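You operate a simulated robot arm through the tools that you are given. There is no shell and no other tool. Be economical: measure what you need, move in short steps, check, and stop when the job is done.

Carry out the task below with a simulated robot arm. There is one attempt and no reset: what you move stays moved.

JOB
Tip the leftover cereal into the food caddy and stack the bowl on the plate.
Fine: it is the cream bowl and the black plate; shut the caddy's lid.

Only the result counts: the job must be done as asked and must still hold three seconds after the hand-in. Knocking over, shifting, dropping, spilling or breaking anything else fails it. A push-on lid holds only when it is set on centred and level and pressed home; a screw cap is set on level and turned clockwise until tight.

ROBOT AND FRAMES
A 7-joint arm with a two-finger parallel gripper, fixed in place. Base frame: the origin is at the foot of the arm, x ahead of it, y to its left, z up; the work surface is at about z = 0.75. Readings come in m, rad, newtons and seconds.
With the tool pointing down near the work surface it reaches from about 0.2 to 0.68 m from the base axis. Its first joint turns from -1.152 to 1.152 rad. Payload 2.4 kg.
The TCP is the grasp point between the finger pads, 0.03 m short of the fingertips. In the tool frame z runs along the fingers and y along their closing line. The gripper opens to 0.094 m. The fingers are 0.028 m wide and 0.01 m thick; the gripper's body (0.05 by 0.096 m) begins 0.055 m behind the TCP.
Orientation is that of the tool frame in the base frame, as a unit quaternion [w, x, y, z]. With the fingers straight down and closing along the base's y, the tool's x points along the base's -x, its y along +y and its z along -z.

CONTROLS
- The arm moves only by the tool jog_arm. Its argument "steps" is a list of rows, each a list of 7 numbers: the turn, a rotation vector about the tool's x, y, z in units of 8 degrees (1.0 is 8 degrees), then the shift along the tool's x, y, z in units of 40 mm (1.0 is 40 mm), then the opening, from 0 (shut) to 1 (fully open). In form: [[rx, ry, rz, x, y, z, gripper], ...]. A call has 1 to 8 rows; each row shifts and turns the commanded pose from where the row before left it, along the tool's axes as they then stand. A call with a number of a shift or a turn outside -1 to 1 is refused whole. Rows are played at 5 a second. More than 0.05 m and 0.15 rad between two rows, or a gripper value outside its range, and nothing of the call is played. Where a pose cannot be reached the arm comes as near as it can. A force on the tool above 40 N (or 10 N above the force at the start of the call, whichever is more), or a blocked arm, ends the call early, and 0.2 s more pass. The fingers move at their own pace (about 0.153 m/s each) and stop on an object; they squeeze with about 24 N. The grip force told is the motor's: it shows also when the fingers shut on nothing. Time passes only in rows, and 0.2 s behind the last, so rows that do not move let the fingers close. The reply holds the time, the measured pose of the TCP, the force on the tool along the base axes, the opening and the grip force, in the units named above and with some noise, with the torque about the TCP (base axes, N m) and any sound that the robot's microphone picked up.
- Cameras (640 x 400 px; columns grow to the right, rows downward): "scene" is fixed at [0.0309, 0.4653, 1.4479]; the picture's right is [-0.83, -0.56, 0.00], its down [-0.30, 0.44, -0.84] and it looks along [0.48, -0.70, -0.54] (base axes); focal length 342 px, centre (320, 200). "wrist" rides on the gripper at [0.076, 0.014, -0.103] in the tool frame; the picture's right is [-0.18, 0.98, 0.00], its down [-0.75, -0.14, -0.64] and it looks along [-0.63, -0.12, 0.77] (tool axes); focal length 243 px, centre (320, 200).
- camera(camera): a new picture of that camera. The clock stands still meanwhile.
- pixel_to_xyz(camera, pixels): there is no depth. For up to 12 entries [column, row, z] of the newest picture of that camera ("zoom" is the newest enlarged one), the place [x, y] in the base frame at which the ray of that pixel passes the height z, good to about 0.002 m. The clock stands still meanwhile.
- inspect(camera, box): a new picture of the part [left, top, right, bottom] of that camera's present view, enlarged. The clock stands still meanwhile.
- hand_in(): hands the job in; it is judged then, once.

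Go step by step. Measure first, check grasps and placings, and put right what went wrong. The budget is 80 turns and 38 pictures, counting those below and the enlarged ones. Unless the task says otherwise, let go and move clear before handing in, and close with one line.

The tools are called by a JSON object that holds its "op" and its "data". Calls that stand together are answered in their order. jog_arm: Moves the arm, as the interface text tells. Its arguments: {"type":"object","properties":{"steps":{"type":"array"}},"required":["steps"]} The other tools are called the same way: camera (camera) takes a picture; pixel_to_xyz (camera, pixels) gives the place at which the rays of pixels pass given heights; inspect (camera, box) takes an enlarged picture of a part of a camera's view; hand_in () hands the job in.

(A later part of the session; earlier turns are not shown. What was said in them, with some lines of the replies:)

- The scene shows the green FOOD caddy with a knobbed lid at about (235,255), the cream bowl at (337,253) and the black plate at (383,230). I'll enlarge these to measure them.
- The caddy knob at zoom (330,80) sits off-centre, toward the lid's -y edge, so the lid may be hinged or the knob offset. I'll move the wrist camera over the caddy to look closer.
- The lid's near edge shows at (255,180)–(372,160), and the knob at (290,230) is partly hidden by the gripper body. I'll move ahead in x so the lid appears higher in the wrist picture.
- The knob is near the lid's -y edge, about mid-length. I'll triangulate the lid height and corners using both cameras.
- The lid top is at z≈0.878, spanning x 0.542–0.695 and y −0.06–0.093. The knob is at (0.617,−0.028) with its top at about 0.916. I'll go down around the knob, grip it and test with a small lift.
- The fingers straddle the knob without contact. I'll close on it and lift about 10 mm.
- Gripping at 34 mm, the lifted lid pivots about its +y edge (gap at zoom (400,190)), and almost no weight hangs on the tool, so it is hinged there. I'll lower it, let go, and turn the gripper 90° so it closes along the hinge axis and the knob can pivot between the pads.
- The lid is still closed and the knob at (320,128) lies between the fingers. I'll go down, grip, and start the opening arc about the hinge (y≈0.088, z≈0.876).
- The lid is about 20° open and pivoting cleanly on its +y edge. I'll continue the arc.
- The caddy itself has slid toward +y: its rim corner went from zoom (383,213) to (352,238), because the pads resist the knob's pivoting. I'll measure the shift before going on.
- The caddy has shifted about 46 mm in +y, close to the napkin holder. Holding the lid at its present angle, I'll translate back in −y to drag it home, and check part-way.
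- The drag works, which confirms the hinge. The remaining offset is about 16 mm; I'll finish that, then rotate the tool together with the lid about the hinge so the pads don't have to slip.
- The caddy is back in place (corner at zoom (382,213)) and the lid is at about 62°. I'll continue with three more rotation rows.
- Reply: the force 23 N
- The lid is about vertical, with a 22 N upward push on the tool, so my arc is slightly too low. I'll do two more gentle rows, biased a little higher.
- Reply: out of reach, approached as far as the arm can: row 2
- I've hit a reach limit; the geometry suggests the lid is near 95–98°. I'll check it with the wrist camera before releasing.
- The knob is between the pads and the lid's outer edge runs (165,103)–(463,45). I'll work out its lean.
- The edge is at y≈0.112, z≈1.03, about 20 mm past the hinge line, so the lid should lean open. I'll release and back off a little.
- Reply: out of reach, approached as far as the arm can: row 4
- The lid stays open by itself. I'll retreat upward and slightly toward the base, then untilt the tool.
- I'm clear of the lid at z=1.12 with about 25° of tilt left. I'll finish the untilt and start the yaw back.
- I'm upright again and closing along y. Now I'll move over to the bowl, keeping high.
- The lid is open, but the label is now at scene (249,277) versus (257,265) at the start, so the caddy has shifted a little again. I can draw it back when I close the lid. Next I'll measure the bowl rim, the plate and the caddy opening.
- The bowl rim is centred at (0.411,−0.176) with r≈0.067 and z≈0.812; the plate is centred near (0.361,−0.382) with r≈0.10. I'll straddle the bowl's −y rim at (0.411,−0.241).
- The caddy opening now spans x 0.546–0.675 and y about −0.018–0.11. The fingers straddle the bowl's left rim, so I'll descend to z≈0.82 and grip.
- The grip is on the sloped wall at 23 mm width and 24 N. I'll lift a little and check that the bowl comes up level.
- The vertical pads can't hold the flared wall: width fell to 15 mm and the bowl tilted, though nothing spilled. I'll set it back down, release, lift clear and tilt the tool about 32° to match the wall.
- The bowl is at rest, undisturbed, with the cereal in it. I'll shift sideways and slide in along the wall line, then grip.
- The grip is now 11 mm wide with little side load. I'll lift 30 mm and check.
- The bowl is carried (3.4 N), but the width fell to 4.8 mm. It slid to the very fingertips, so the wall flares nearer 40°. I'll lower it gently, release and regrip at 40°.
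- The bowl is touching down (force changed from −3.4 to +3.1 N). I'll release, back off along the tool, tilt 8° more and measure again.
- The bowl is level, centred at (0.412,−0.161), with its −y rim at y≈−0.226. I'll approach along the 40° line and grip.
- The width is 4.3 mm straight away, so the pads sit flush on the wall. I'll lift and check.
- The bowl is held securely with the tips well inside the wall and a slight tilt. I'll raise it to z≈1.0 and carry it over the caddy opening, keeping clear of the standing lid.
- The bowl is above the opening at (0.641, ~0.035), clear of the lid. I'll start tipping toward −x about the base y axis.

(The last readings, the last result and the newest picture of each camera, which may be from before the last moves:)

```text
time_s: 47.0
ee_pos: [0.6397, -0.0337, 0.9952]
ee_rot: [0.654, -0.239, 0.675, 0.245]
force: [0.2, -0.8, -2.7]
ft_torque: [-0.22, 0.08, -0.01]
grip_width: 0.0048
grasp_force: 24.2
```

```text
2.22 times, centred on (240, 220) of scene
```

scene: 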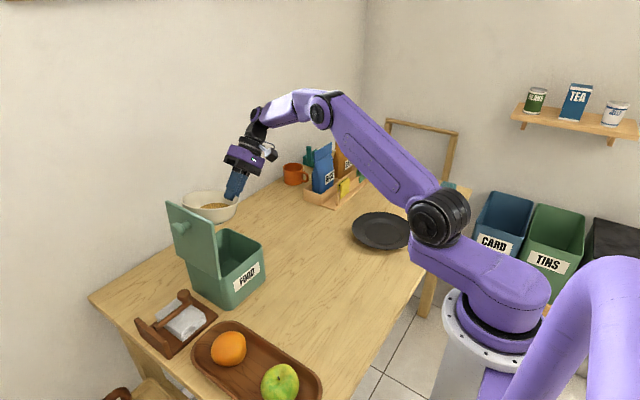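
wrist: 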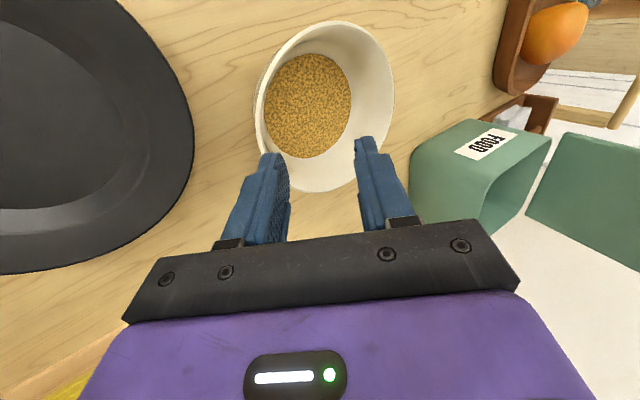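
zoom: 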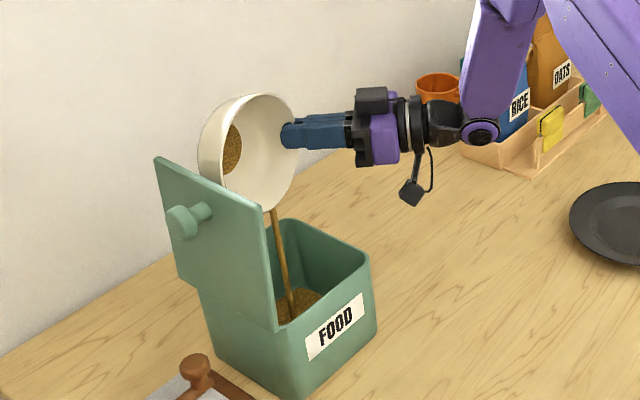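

The cereal is streaming into the caddy. I'll tip further to about 120° and hold while it empties.

{"op": "jog_arm", "data": {"steps": [[0, 0, 0, 0, 0, 0, 0], [0, 0, 0, 0, 0, 0, 0], [0, -0.766, -0.643, 0, 0, 0, 0], [0, -0.766, -0.643, 0, 0, 0, 0], [0, -0.766, -0.643, 0, 0, 0, 0], [0, -0.766, -0.643, 0, 0, 0, 0], [0, 0, 0, 0, 0, 0, 0], [0, 0, 0, 0, 0, 0, 0]]}}

{"op": "jog_arm", "data": {"steps": [[0, 0, 0, 0, 0, 0, 0], [0, 0, 0, 0, 0, 0, 0], [0, 0, 0, 0, 0, 0, 0], [0, 0, 0, 0, 0, 0, 0], [0, 0, 0, 0, 0, 0, 0], [0, 0, 0, 0, 0, 0, 0]]}}

{"op": "inspect", "data": {"camera": "scene", "box": [150, 130, 330, 310]}}

```text
time_s: 48.8
ee_pos: [0.6406, -0.0352, 0.9964]
ee_rot: [0.814, -0.297, 0.469, 0.17]
force: [0.1, -0.8, -3.7]
ft_torque: [-0.22, 0.03, 0.0]
grip_width: 0.0043
grasp_force: 24.1
```

```text
time_s: 50.2
ee_pos: [0.6402, -0.0344, 0.9966]
ee_rot: [0.814, -0.297, 0.469, 0.17]
force: [0.5, -1.2, -3.0]
ft_torque: [-0.22, 0.05, 0.01]
grip_width: 0.0043
grasp_force: 24.2
```

```text
2.22 times, centred on (240, 220) of scene
```

zoom: 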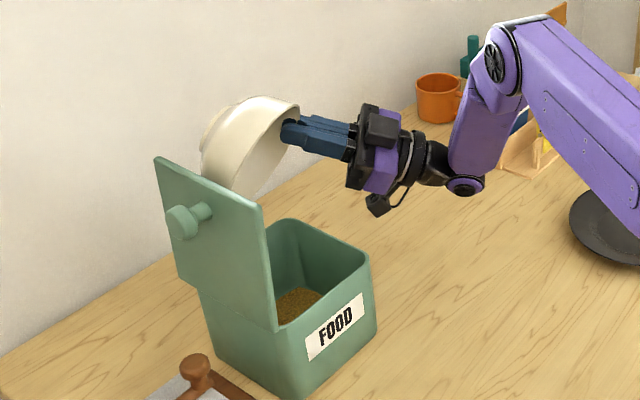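

The stream has ended and the bowl is facing down, empty. I'll rotate back upright.

{"op": "jog_arm", "data": {"steps": [[0, 0.766, 0.643, 0, 0, 0, 0], [0, 0.766, 0.643, 0, 0, 0, 0], [0, 0.766, 0.643, 0, 0, 0, 0], [0, 0.766, 0.643, 0, 0, 0, 0], [0, 0.766, 0.643, 0, 0, 0, 0], [0, 0.766, 0.643, 0, 0, 0, 0], [0, 0.766, 0.643, 0, 0, 0, 0], [0, 0.766, 0.643, 0, 0, 0, 0]]}}

{"op": "jog_arm", "data": {"steps": [[0, 0.766, 0.643, 0, 0, 0, 0], [0, 0.766, 0.643, 0, 0, 0, 0], [0, 0.766, 0.643, 0, 0, 0, 0], [0, 0.766, 0.643, 0, 0, 0, 0], [0, 0.766, 0.643, 0, 0, 0, 0], [0, 0.766, 0.643, 0, 0, 0, 0], [0, 0.766, 0.643, 0, 0, 0, 0], [0, 0, 0, 0, 0, 0, 0]]}}

```text
time_s: 52.0
ee_pos: [0.639, -0.0339, 0.9963]
ee_rot: [0.441, -0.162, 0.83, 0.301]
force: [0.0, -1.3, -2.5]
ft_torque: [-0.21, 0.06, 0.0]
grip_width: 0.0044
grasp_force: 24.1
```

```text
time_s: 53.8
ee_pos: [0.6399, -0.0344, 0.9953]
ee_rot: [-0.001, -0.001, 0.94, 0.34]
force: [0.5, -1.0, -1.7]
ft_torque: [-0.25, -0.02, -0.02]
grip_width: 0.0044
grasp_force: 23.6
```

Upright again and the load is lighter. I'll carry the bowl to above the plate and level it by turning the tool about 15° back.

{"op": "jog_arm", "data": {"steps": [[0, 0, 0, 0.581, -0.669, -0.561, 0], [0, 0, 0, 0.581, -0.669, -0.561, 0], [0, 0, 0, 0.581, -0.669, -0.561, 0], [0, 0, 0, 0.581, -0.669, -0.561, 0], [0, 0, 0, 0.581, -0.669, -0.561, 0], [0, 0, 0, 0.581, -0.669, -0.561, 0], [0, 0, 0, 0.581, -0.669, -0.561, 0], [0, 0, 0, 0.581, -0.669, -0.561, 0]]}}

{"op": "jog_arm", "data": {"steps": [[0, 0, 0, 0.581, -0.669, -0.561, 0], [0, 0, 0, 0.581, -0.669, -0.561, 0], [0, 0, 0, 0.581, -0.669, -0.561, 0], [0, 0, 0, 0.581, -0.669, -0.561, 0], [0.9, 0, 0, 0, 0, 0, 0], [0.9, 0, 0, 0, 0, 0, 0], [0, 0, 0, 0, 0, 0, 0]]}}

{"op": "inspect", "data": {"camera": "scene", "box": [310, 110, 470, 270]}}

```text
time_s: 55.6
ee_pos: [0.4556, -0.3136, 0.9976]
ee_rot: [0.001, -0.001, 0.94, 0.341]
force: [0.2, 0.1, -2.9]
ft_torque: [-0.22, 0.01, -0.01]
grip_width: 0.0043
grasp_force: 24.4
```

```text
time_s: 57.2
ee_pos: [0.3624, -0.454, 0.9976]
ee_rot: [0.001, -0.001, 0.976, 0.219]
force: [0.7, 0.3, -2.8]
ft_torque: [-0.22, 0.01, 0.0]
grip_width: 0.0043
grasp_force: 23.8
```

```text
2.50 times, centred on (390, 190) of scene
```

zoom: 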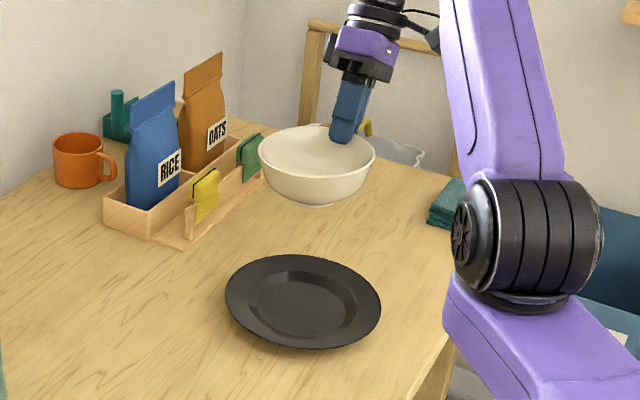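

The bowl is empty and looks level. I'll compare its rim centre with the plate centre.

{"op": "pixel_to_xyz", "data": {"camera": "zoom", "pixels": [[258, 151, 0.985], [376, 155, 0.985], [312, 124, 0.985], [322, 182, 0.985], [225, 294, 0.766], [381, 305, 0.766], [302, 254, 0.766], [302, 349, 0.766], [248, 307, 0.758], [359, 311, 0.758], [302, 270, 0.758], [302, 340, 0.758]]}}

```text
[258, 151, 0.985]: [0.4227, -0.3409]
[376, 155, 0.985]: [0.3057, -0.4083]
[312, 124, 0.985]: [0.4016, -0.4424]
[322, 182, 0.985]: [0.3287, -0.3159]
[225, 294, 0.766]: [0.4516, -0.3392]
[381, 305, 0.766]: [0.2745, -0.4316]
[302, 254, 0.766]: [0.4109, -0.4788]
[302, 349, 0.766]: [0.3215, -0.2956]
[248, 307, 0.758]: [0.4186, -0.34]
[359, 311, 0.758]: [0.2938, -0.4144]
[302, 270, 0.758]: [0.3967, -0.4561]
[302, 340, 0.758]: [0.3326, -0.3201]
```

Bowl centre is (0.365,−0.377) and plate centre about (0.363,−0.385), so I'll shift 7 mm in −y and descend most of the way.

{"op": "jog_arm", "data": {"steps": [[0, 0, 0, 0, -0.44, 0.829, 0], [0, 0, 0, 0, -0.44, 0.829, 0], [0, 0, 0, 0, -0.44, 0.829, 0], [0, 0, 0, 0, -0.44, 0.829, 0], [0, 0, 0, 0, 0, 0, 0]]}}

{"op": "jog_arm", "data": {"steps": [[0, 0, 0, 0, -0.0427, 0.0904, 0], [0, 0, 0, 0, -0.0427, 0.0904, 0], [0, 0, 0, 0, 0, 0, 0]]}}

```text
time_s: 58.4
ee_pos: [0.3614, -0.4597, 0.8466]
ee_rot: [0.001, -0.001, 0.976, 0.22]
force: [0.3, -0.4, -2.6]
ft_torque: [-0.2, 0.04, 0.01]
grip_width: 0.0044
grasp_force: 23.7
```

```text
time_s: 59.2
ee_pos: [0.3624, -0.4609, 0.8391]
ee_rot: [0.0, -0.001, 0.975, 0.22]
force: [-1.3, 1.3, -1.9]
ft_torque: [0.0, 0.06, 0.08]
grip_width: 0.0045
grasp_force: 24.1
```

The torque has dropped to zero, so the bowl has started to touch the plate. I'll go down a little further.

{"op": "jog_arm", "data": {"steps": [[0, 0, 0, 0, -0.0213, 0.0452, 0], [0, 0, 0, 0, -0.0213, 0.0452, 0], [0, 0, 0, 0, 0, 0, 0]]}}

```text
time_s: 60.0
ee_pos: [0.3621, -0.4595, 0.8358]
ee_rot: [0.001, -0.001, 0.975, 0.221]
force: [-1.9, 2.8, 6.0]
ft_torque: [0.38, -0.17, 0.14]
grip_width: 0.0044
grasp_force: 23.8
```

It is seated with 6 N up, so I'll release and back out along the tool axis.

{"op": "jog_arm", "data": {"steps": [[0, 0, 0, 0, 0, 0, 0.15], [0, 0, 0, 0, 0, 0, 0.35], [0, 0, 0, 0, 0, 0, 0.35], [0, 0, 0, 0, 0, -0.8, 0.35], [0, 0, 0, 0, 0, -0.8, 0.35], [0, 0, 0, 0, 0, -0.8, 0.35], [0, 0, 0, 0, 0, -0.8, 0.35], [0, 0, 0, 0, 0, 0, 0.35]]}}

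{"op": "camera", "data": {"camera": "scene"}}

```text
time_s: 61.8
ee_pos: [0.3592, -0.5096, 0.9495]
ee_rot: [0.001, -0.001, 0.975, 0.22]
force: [-0.5, -0.5, 0.0]
ft_torque: [0.04, -0.01, 0.01]
grip_width: 0.0329
grasp_force: 0.0
out of reach, approached as far as the arm can: row 7
```

```text
3 pictures are left
```

scene: 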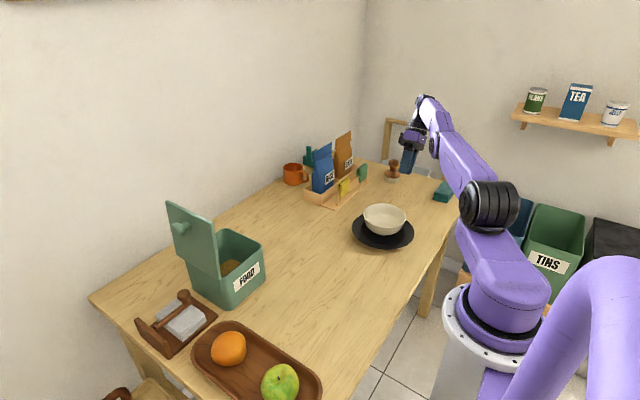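

The bowl sits level and centred on the plate, and the cereal is in the caddy. To shut the lid under control, I'll bring the tool vertical and high, then travel to the standing lid to grip its top edge beside the knob.

{"op": "jog_arm", "data": {"steps": [[1, 0, 0, 0, 0, 0, 0.8], [1, 0, 0, 0, 0, 0, 0.8], [1, 0, 0, 0, 0, 0, 0.8], [0.16, 0, 0, 0, 0, -0.8, 0.8], [0, 0, 0, 0, 0.5, -1, 0.8], [0, 0, 0, 0, 0.5, -1, 0.8], [0, 0, 0, 0, 0.5, -1, 0.8], [0, 0, 0, 0, 0.5, -0.5, 0.8]]}}

{"op": "jog_arm", "data": {"steps": [[0, 0, 0, -0.4, 1, 0, 0.8], [0, 0, 0, -0.4, 1, 0, 0.8], [0, 0, 0, -0.4, 1, 0, 0.8], [0, 0, 0, -0.4, 1, 0, 0.8], [0, 0, 0, -0.4, 1, 0, 0.8], [0, 0, 0, -0.4, 1, 0, 0.8], [0, 0, 0, -0.4, 1, 0, 0.8], [0, 0, 0, 0, 0, 0, 0.8]]}}

```text
time_s: 63.6
ee_pos: [0.36, -0.4328, 1.1205]
ee_rot: [0.001, 0.0, 1.0, 0.002]
force: [-0.1, -0.2, 0.6]
ft_torque: [0.01, -0.02, 0.0]
grip_width: 0.0754
grasp_force: 0.1
out of reach, approached as far as the arm can: row 1
```

```text
time_s: 65.4
ee_pos: [0.4723, -0.1524, 1.1229]
ee_rot: [0.001, 0.0, 1.0, 0.002]
force: [-1.4, 0.5, -0.7]
ft_torque: [-0.01, 0.01, 0.01]
grip_width: 0.0752
grasp_force: 0.2
```

{"op": "jog_arm", "data": {"steps": [[0, 0, 0, -0.357, 0.954, 0, 0.8], [0, 0, 0, -0.357, 0.954, 0, 0.8], [0, 0, 0, -0.357, 0.954, 0, 0.8], [0, 0, 0, -0.357, 0.954, 0, 0.8], [0, 0, 0, -0.357, 0.954, 0, 0.8], [0, 0, 0, -0.357, 0.954, 0, 0.8], [0, 0, 0, -0.357, 0.954, 0, 0.8], [0, 0, 0, 0, 0, 0, 0.8]]}}

{"op": "camera", "data": {"camera": "wrist"}}

```text
time_s: 67.2
ee_pos: [0.5716, 0.1158, 1.1249]
ee_rot: [0.001, 0.0, 1.0, 0.002]
force: [0.1, -0.5, -0.4]
ft_torque: [0.03, -0.02, 0.01]
grip_width: 0.0754
grasp_force: 0.0
```

```text
2 pictures are left
```

wrist: 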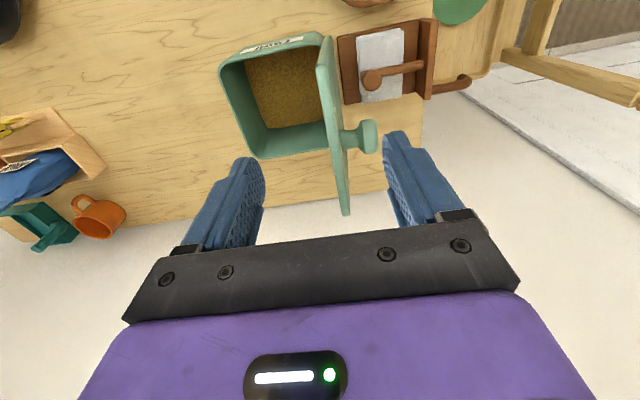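

The lid's upper edge runs (324,38)–(347,212) between the fingers, and the cereal is all inside. I'll compute its y.

{"op": "pixel_to_xyz", "data": {"camera": "wrist", "pixels": [[321, 40, 1.03], [346, 213, 1.03], [321, 40, 1.02], [346, 213, 1.02], [321, 40, 1.04], [346, 213, 1.04], [330, 90, 1.03], [219, 70, 0.872], [320, 32, 0.872], [251, 158, 0.872]]}}

```text
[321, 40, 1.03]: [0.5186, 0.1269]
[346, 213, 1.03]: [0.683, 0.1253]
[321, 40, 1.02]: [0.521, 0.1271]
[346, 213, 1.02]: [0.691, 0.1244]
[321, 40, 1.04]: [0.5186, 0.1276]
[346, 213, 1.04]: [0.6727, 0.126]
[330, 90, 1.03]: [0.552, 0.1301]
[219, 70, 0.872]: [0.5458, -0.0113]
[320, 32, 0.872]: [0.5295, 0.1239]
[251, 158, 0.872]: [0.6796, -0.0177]
```

The edge is at y≈0.1265, z≈1.03, about 95° open. I'll centre on it, descend to z≈1.045 and close on the edge.

{"op": "jog_arm", "data": {"steps": [[0, 0, 0, 0, 0.27, 0, 0.8], [0, 0, 0, 0, 0, 0.7, 0.8], [0, 0, 0, 0, 0, 0.7, 0.8], [0, 0, 0, 0, 0, 0.6, 0.8], [0, 0, 0, 0, 0, 0, 0], [0, 0, 0, 0, 0, 0, 0], [0, 0, 0, 0, 0, 0, 0]]}}

```text
time_s: 68.8
ee_pos: [0.5725, 0.1258, 1.0433]
ee_rot: [0.001, -0.001, 1.0, 0.002]
force: [-0.5, 2.1, 0.2]
ft_torque: [0.43, -0.24, 0.22]
grip_width: 0.0096
grasp_force: 24.2
```

The edge is gripped at 9.6 mm, the lid's thickness. I'll start the closing rotation about the hinge, watching the forces.

{"op": "jog_arm", "data": {"steps": [[-1, 0, 0, 0, -0.595, -0.011, 0], [-1, 0, 0, 0, -0.595, -0.011, 0], [-1, 0, 0, 0, -0.595, -0.011, 0], [0, 0, 0, 0, 0, 0, 0]]}}

```text
time_s: 69.8
ee_pos: [0.5735, 0.0542, 1.0335]
ee_rot: [0.001, 0.0, 0.978, 0.21]
force: [-0.8, 0.3, -6.0]
ft_torque: [-0.22, 0.0, -0.04]
grip_width: 0.0095
grasp_force: 24.6
```

Forces are low, so I'll continue.

{"op": "jog_arm", "data": {"steps": [[-1, 0, 0, 0, -0.595, -0.011, 0], [-1, 0, 0, 0, -0.595, -0.011, 0], [-1, 0, 0, 0, -0.595, -0.011, 0], [0, 0, 0, 0, 0, 0, 0]]}}

```text
time_s: 70.8
ee_pos: [0.5718, -0.0064, 0.9977]
ee_rot: [0.001, -0.001, 0.913, 0.408]
force: [-0.8, 0.9, -3.9]
ft_torque: [-0.32, 0.06, 0.01]
grip_width: 0.0095
grasp_force: 24.4
```

{"op": "jog_arm", "data": {"steps": [[-1, 0, 0, 0, -0.595, -0.011, 0], [-1, 0, 0, 0, -0.595, -0.011, 0], [0, 0, 0, 0, 0, 0, 0]]}}

```text
time_s: 71.6
ee_pos: [0.5716, -0.036, 0.9612]
ee_rot: [0.001, -0.001, 0.847, 0.532]
force: [-0.4, 1.3, -3.2]
ft_torque: [-0.41, 0.09, 0.04]
grip_width: 0.0095
grasp_force: 23.9
```

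The lid is at about 31° and firmly held. I'll use this hold to draw the caddy about 20 mm back toward its starting place.

{"op": "jog_arm", "data": {"steps": [[0, 0, 0, 0, -0.06, -0.125, 0], [0, 0, 0, 0, -0.06, -0.125, 0], [0, 0, 0, 0, -0.06, -0.125, 0], [0, 0, 0, 0, -0.06, -0.125, 0], [0, 0, 0, 0, 0, 0, 0]]}}

{"op": "jog_arm", "data": {"steps": [[-1, 0, 0, 0, -0.595, -0.011, 0], [-0.8, 0, 0, 0, -0.47, -0.009, 0], [0, 0, 0, 0, 0, 0, 0]]}}

{"op": "inspect", "data": {"camera": "scene", "box": [160, 170, 320, 310]}}

```text
time_s: 72.8
ee_pos: [0.5729, -0.0585, 0.9626]
ee_rot: [0.0, -0.001, 0.847, 0.531]
force: [-0.6, 2.6, -2.4]
ft_torque: [-0.32, 0.06, 0.1]
grip_width: 0.0096
grasp_force: 24.1
```

```text
time_s: 73.6
ee_pos: [0.5726, -0.0741, 0.9219]
ee_rot: [0.0, -0.001, 0.774, 0.633]
force: [-0.1, 0.6, -5.1]
ft_torque: [-0.56, 0.03, 0.11]
grip_width: 0.0095
grasp_force: 24.7
```

```text
2.86 times, centred on (240, 240) of scene
```

zoom: 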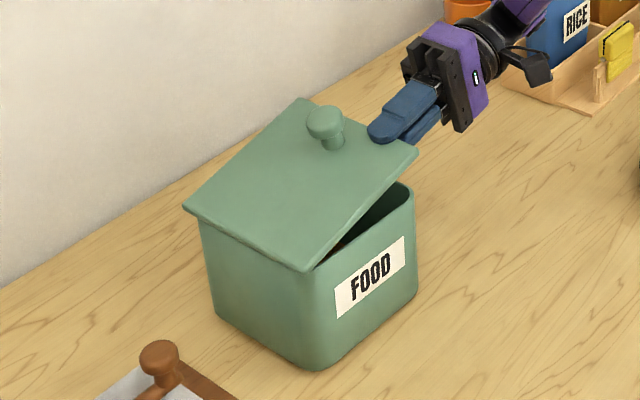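

The caddy is back home (rim corner at zoom (413,190)) and the lid is about 17° open. I'll lower a bit more, then open slightly and withdraw so the edge slides gently off the lower finger.

{"op": "jog_arm", "data": {"steps": [[-0.7, 0, 0, 0, -0.415, -0.008, 0], [0, 0, 0, 0, 0, 0, 0], [0, 0, 0, 0, 0, 0, 0.17], [0, 0, 0, 0, 0, 0, 0.2], [0, 0, 0, 0, 0, -0.3, 0.2], [0, 0, 0, 0, 0, -0.3, 0.2], [0, 0, 0, 0, 0, -0.5, 0.2], [0, 0, 0, 0, 0, -0.8, 0.2]]}}

```text
time_s: 75.4
ee_pos: [0.5652, -0.1506, 0.9161]
ee_rot: [0.0, -0.001, 0.741, 0.671]
force: [1.0, 0.3, -0.6]
ft_torque: [0.0, 0.02, -0.01]
grip_width: 0.0189
grasp_force: 0.1
out of reach, approached as far as the arm can: row 8
```

I'm withdrawn with no load. I'll rise clear and use the last picture to check that the lid is shut.

{"op": "jog_arm", "data": {"steps": [[0, 0, 0, 0.3, 0.8, 0, 0.2], [0, 0, 0, 0.3, 0.8, 0, 0.2], [0, 0, 0, 0.3, 0.8, 0, 0.2], [0, 0, 0, 0, 0, 0, 0.2]]}}

{"op": "camera", "data": {"camera": "scene"}}

```text
time_s: 76.4
ee_pos: [0.5303, -0.1409, 1.012]
ee_rot: [0.0, -0.002, 0.742, 0.671]
force: [-0.2, -1.1, 0.2]
ft_torque: [0.01, 0.0, 0.03]
grip_width: 0.0188
grasp_force: 0.1
```

```text
0 pictures are left
```

scene: 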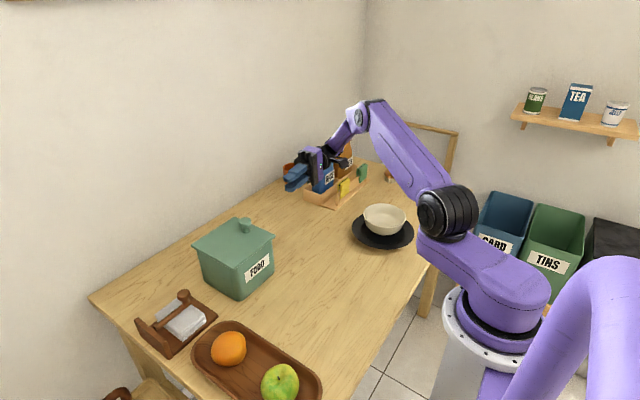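

{"op": "pixel_to_xyz", "data": {"camera": "scene", "pixels": [[193, 246, 0.878], [237, 217.5, 0.878], [274, 236, 0.878], [235, 269, 0.878]]}}

```text
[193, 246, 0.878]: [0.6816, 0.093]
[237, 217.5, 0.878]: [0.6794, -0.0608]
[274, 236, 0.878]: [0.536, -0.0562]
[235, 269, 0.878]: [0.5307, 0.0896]
```

The lid's corners fit the level plane z=0.878 as a 0.15 m square, within about 10 mm of where it started, so it is shut. The bowl sits on the plate, the table shows no spill and the gripper is clear, so I'm handing in.

{"op": "hand_in", "data": {}}

```text
The job is handed in.
```

The cereal is in the food caddy with its lid shut, and the empty cream bowl is stacked on the black plate. While I was opening the lid the caddy slid about 5 cm, and I drew it back to within about 1 cm of where it started.
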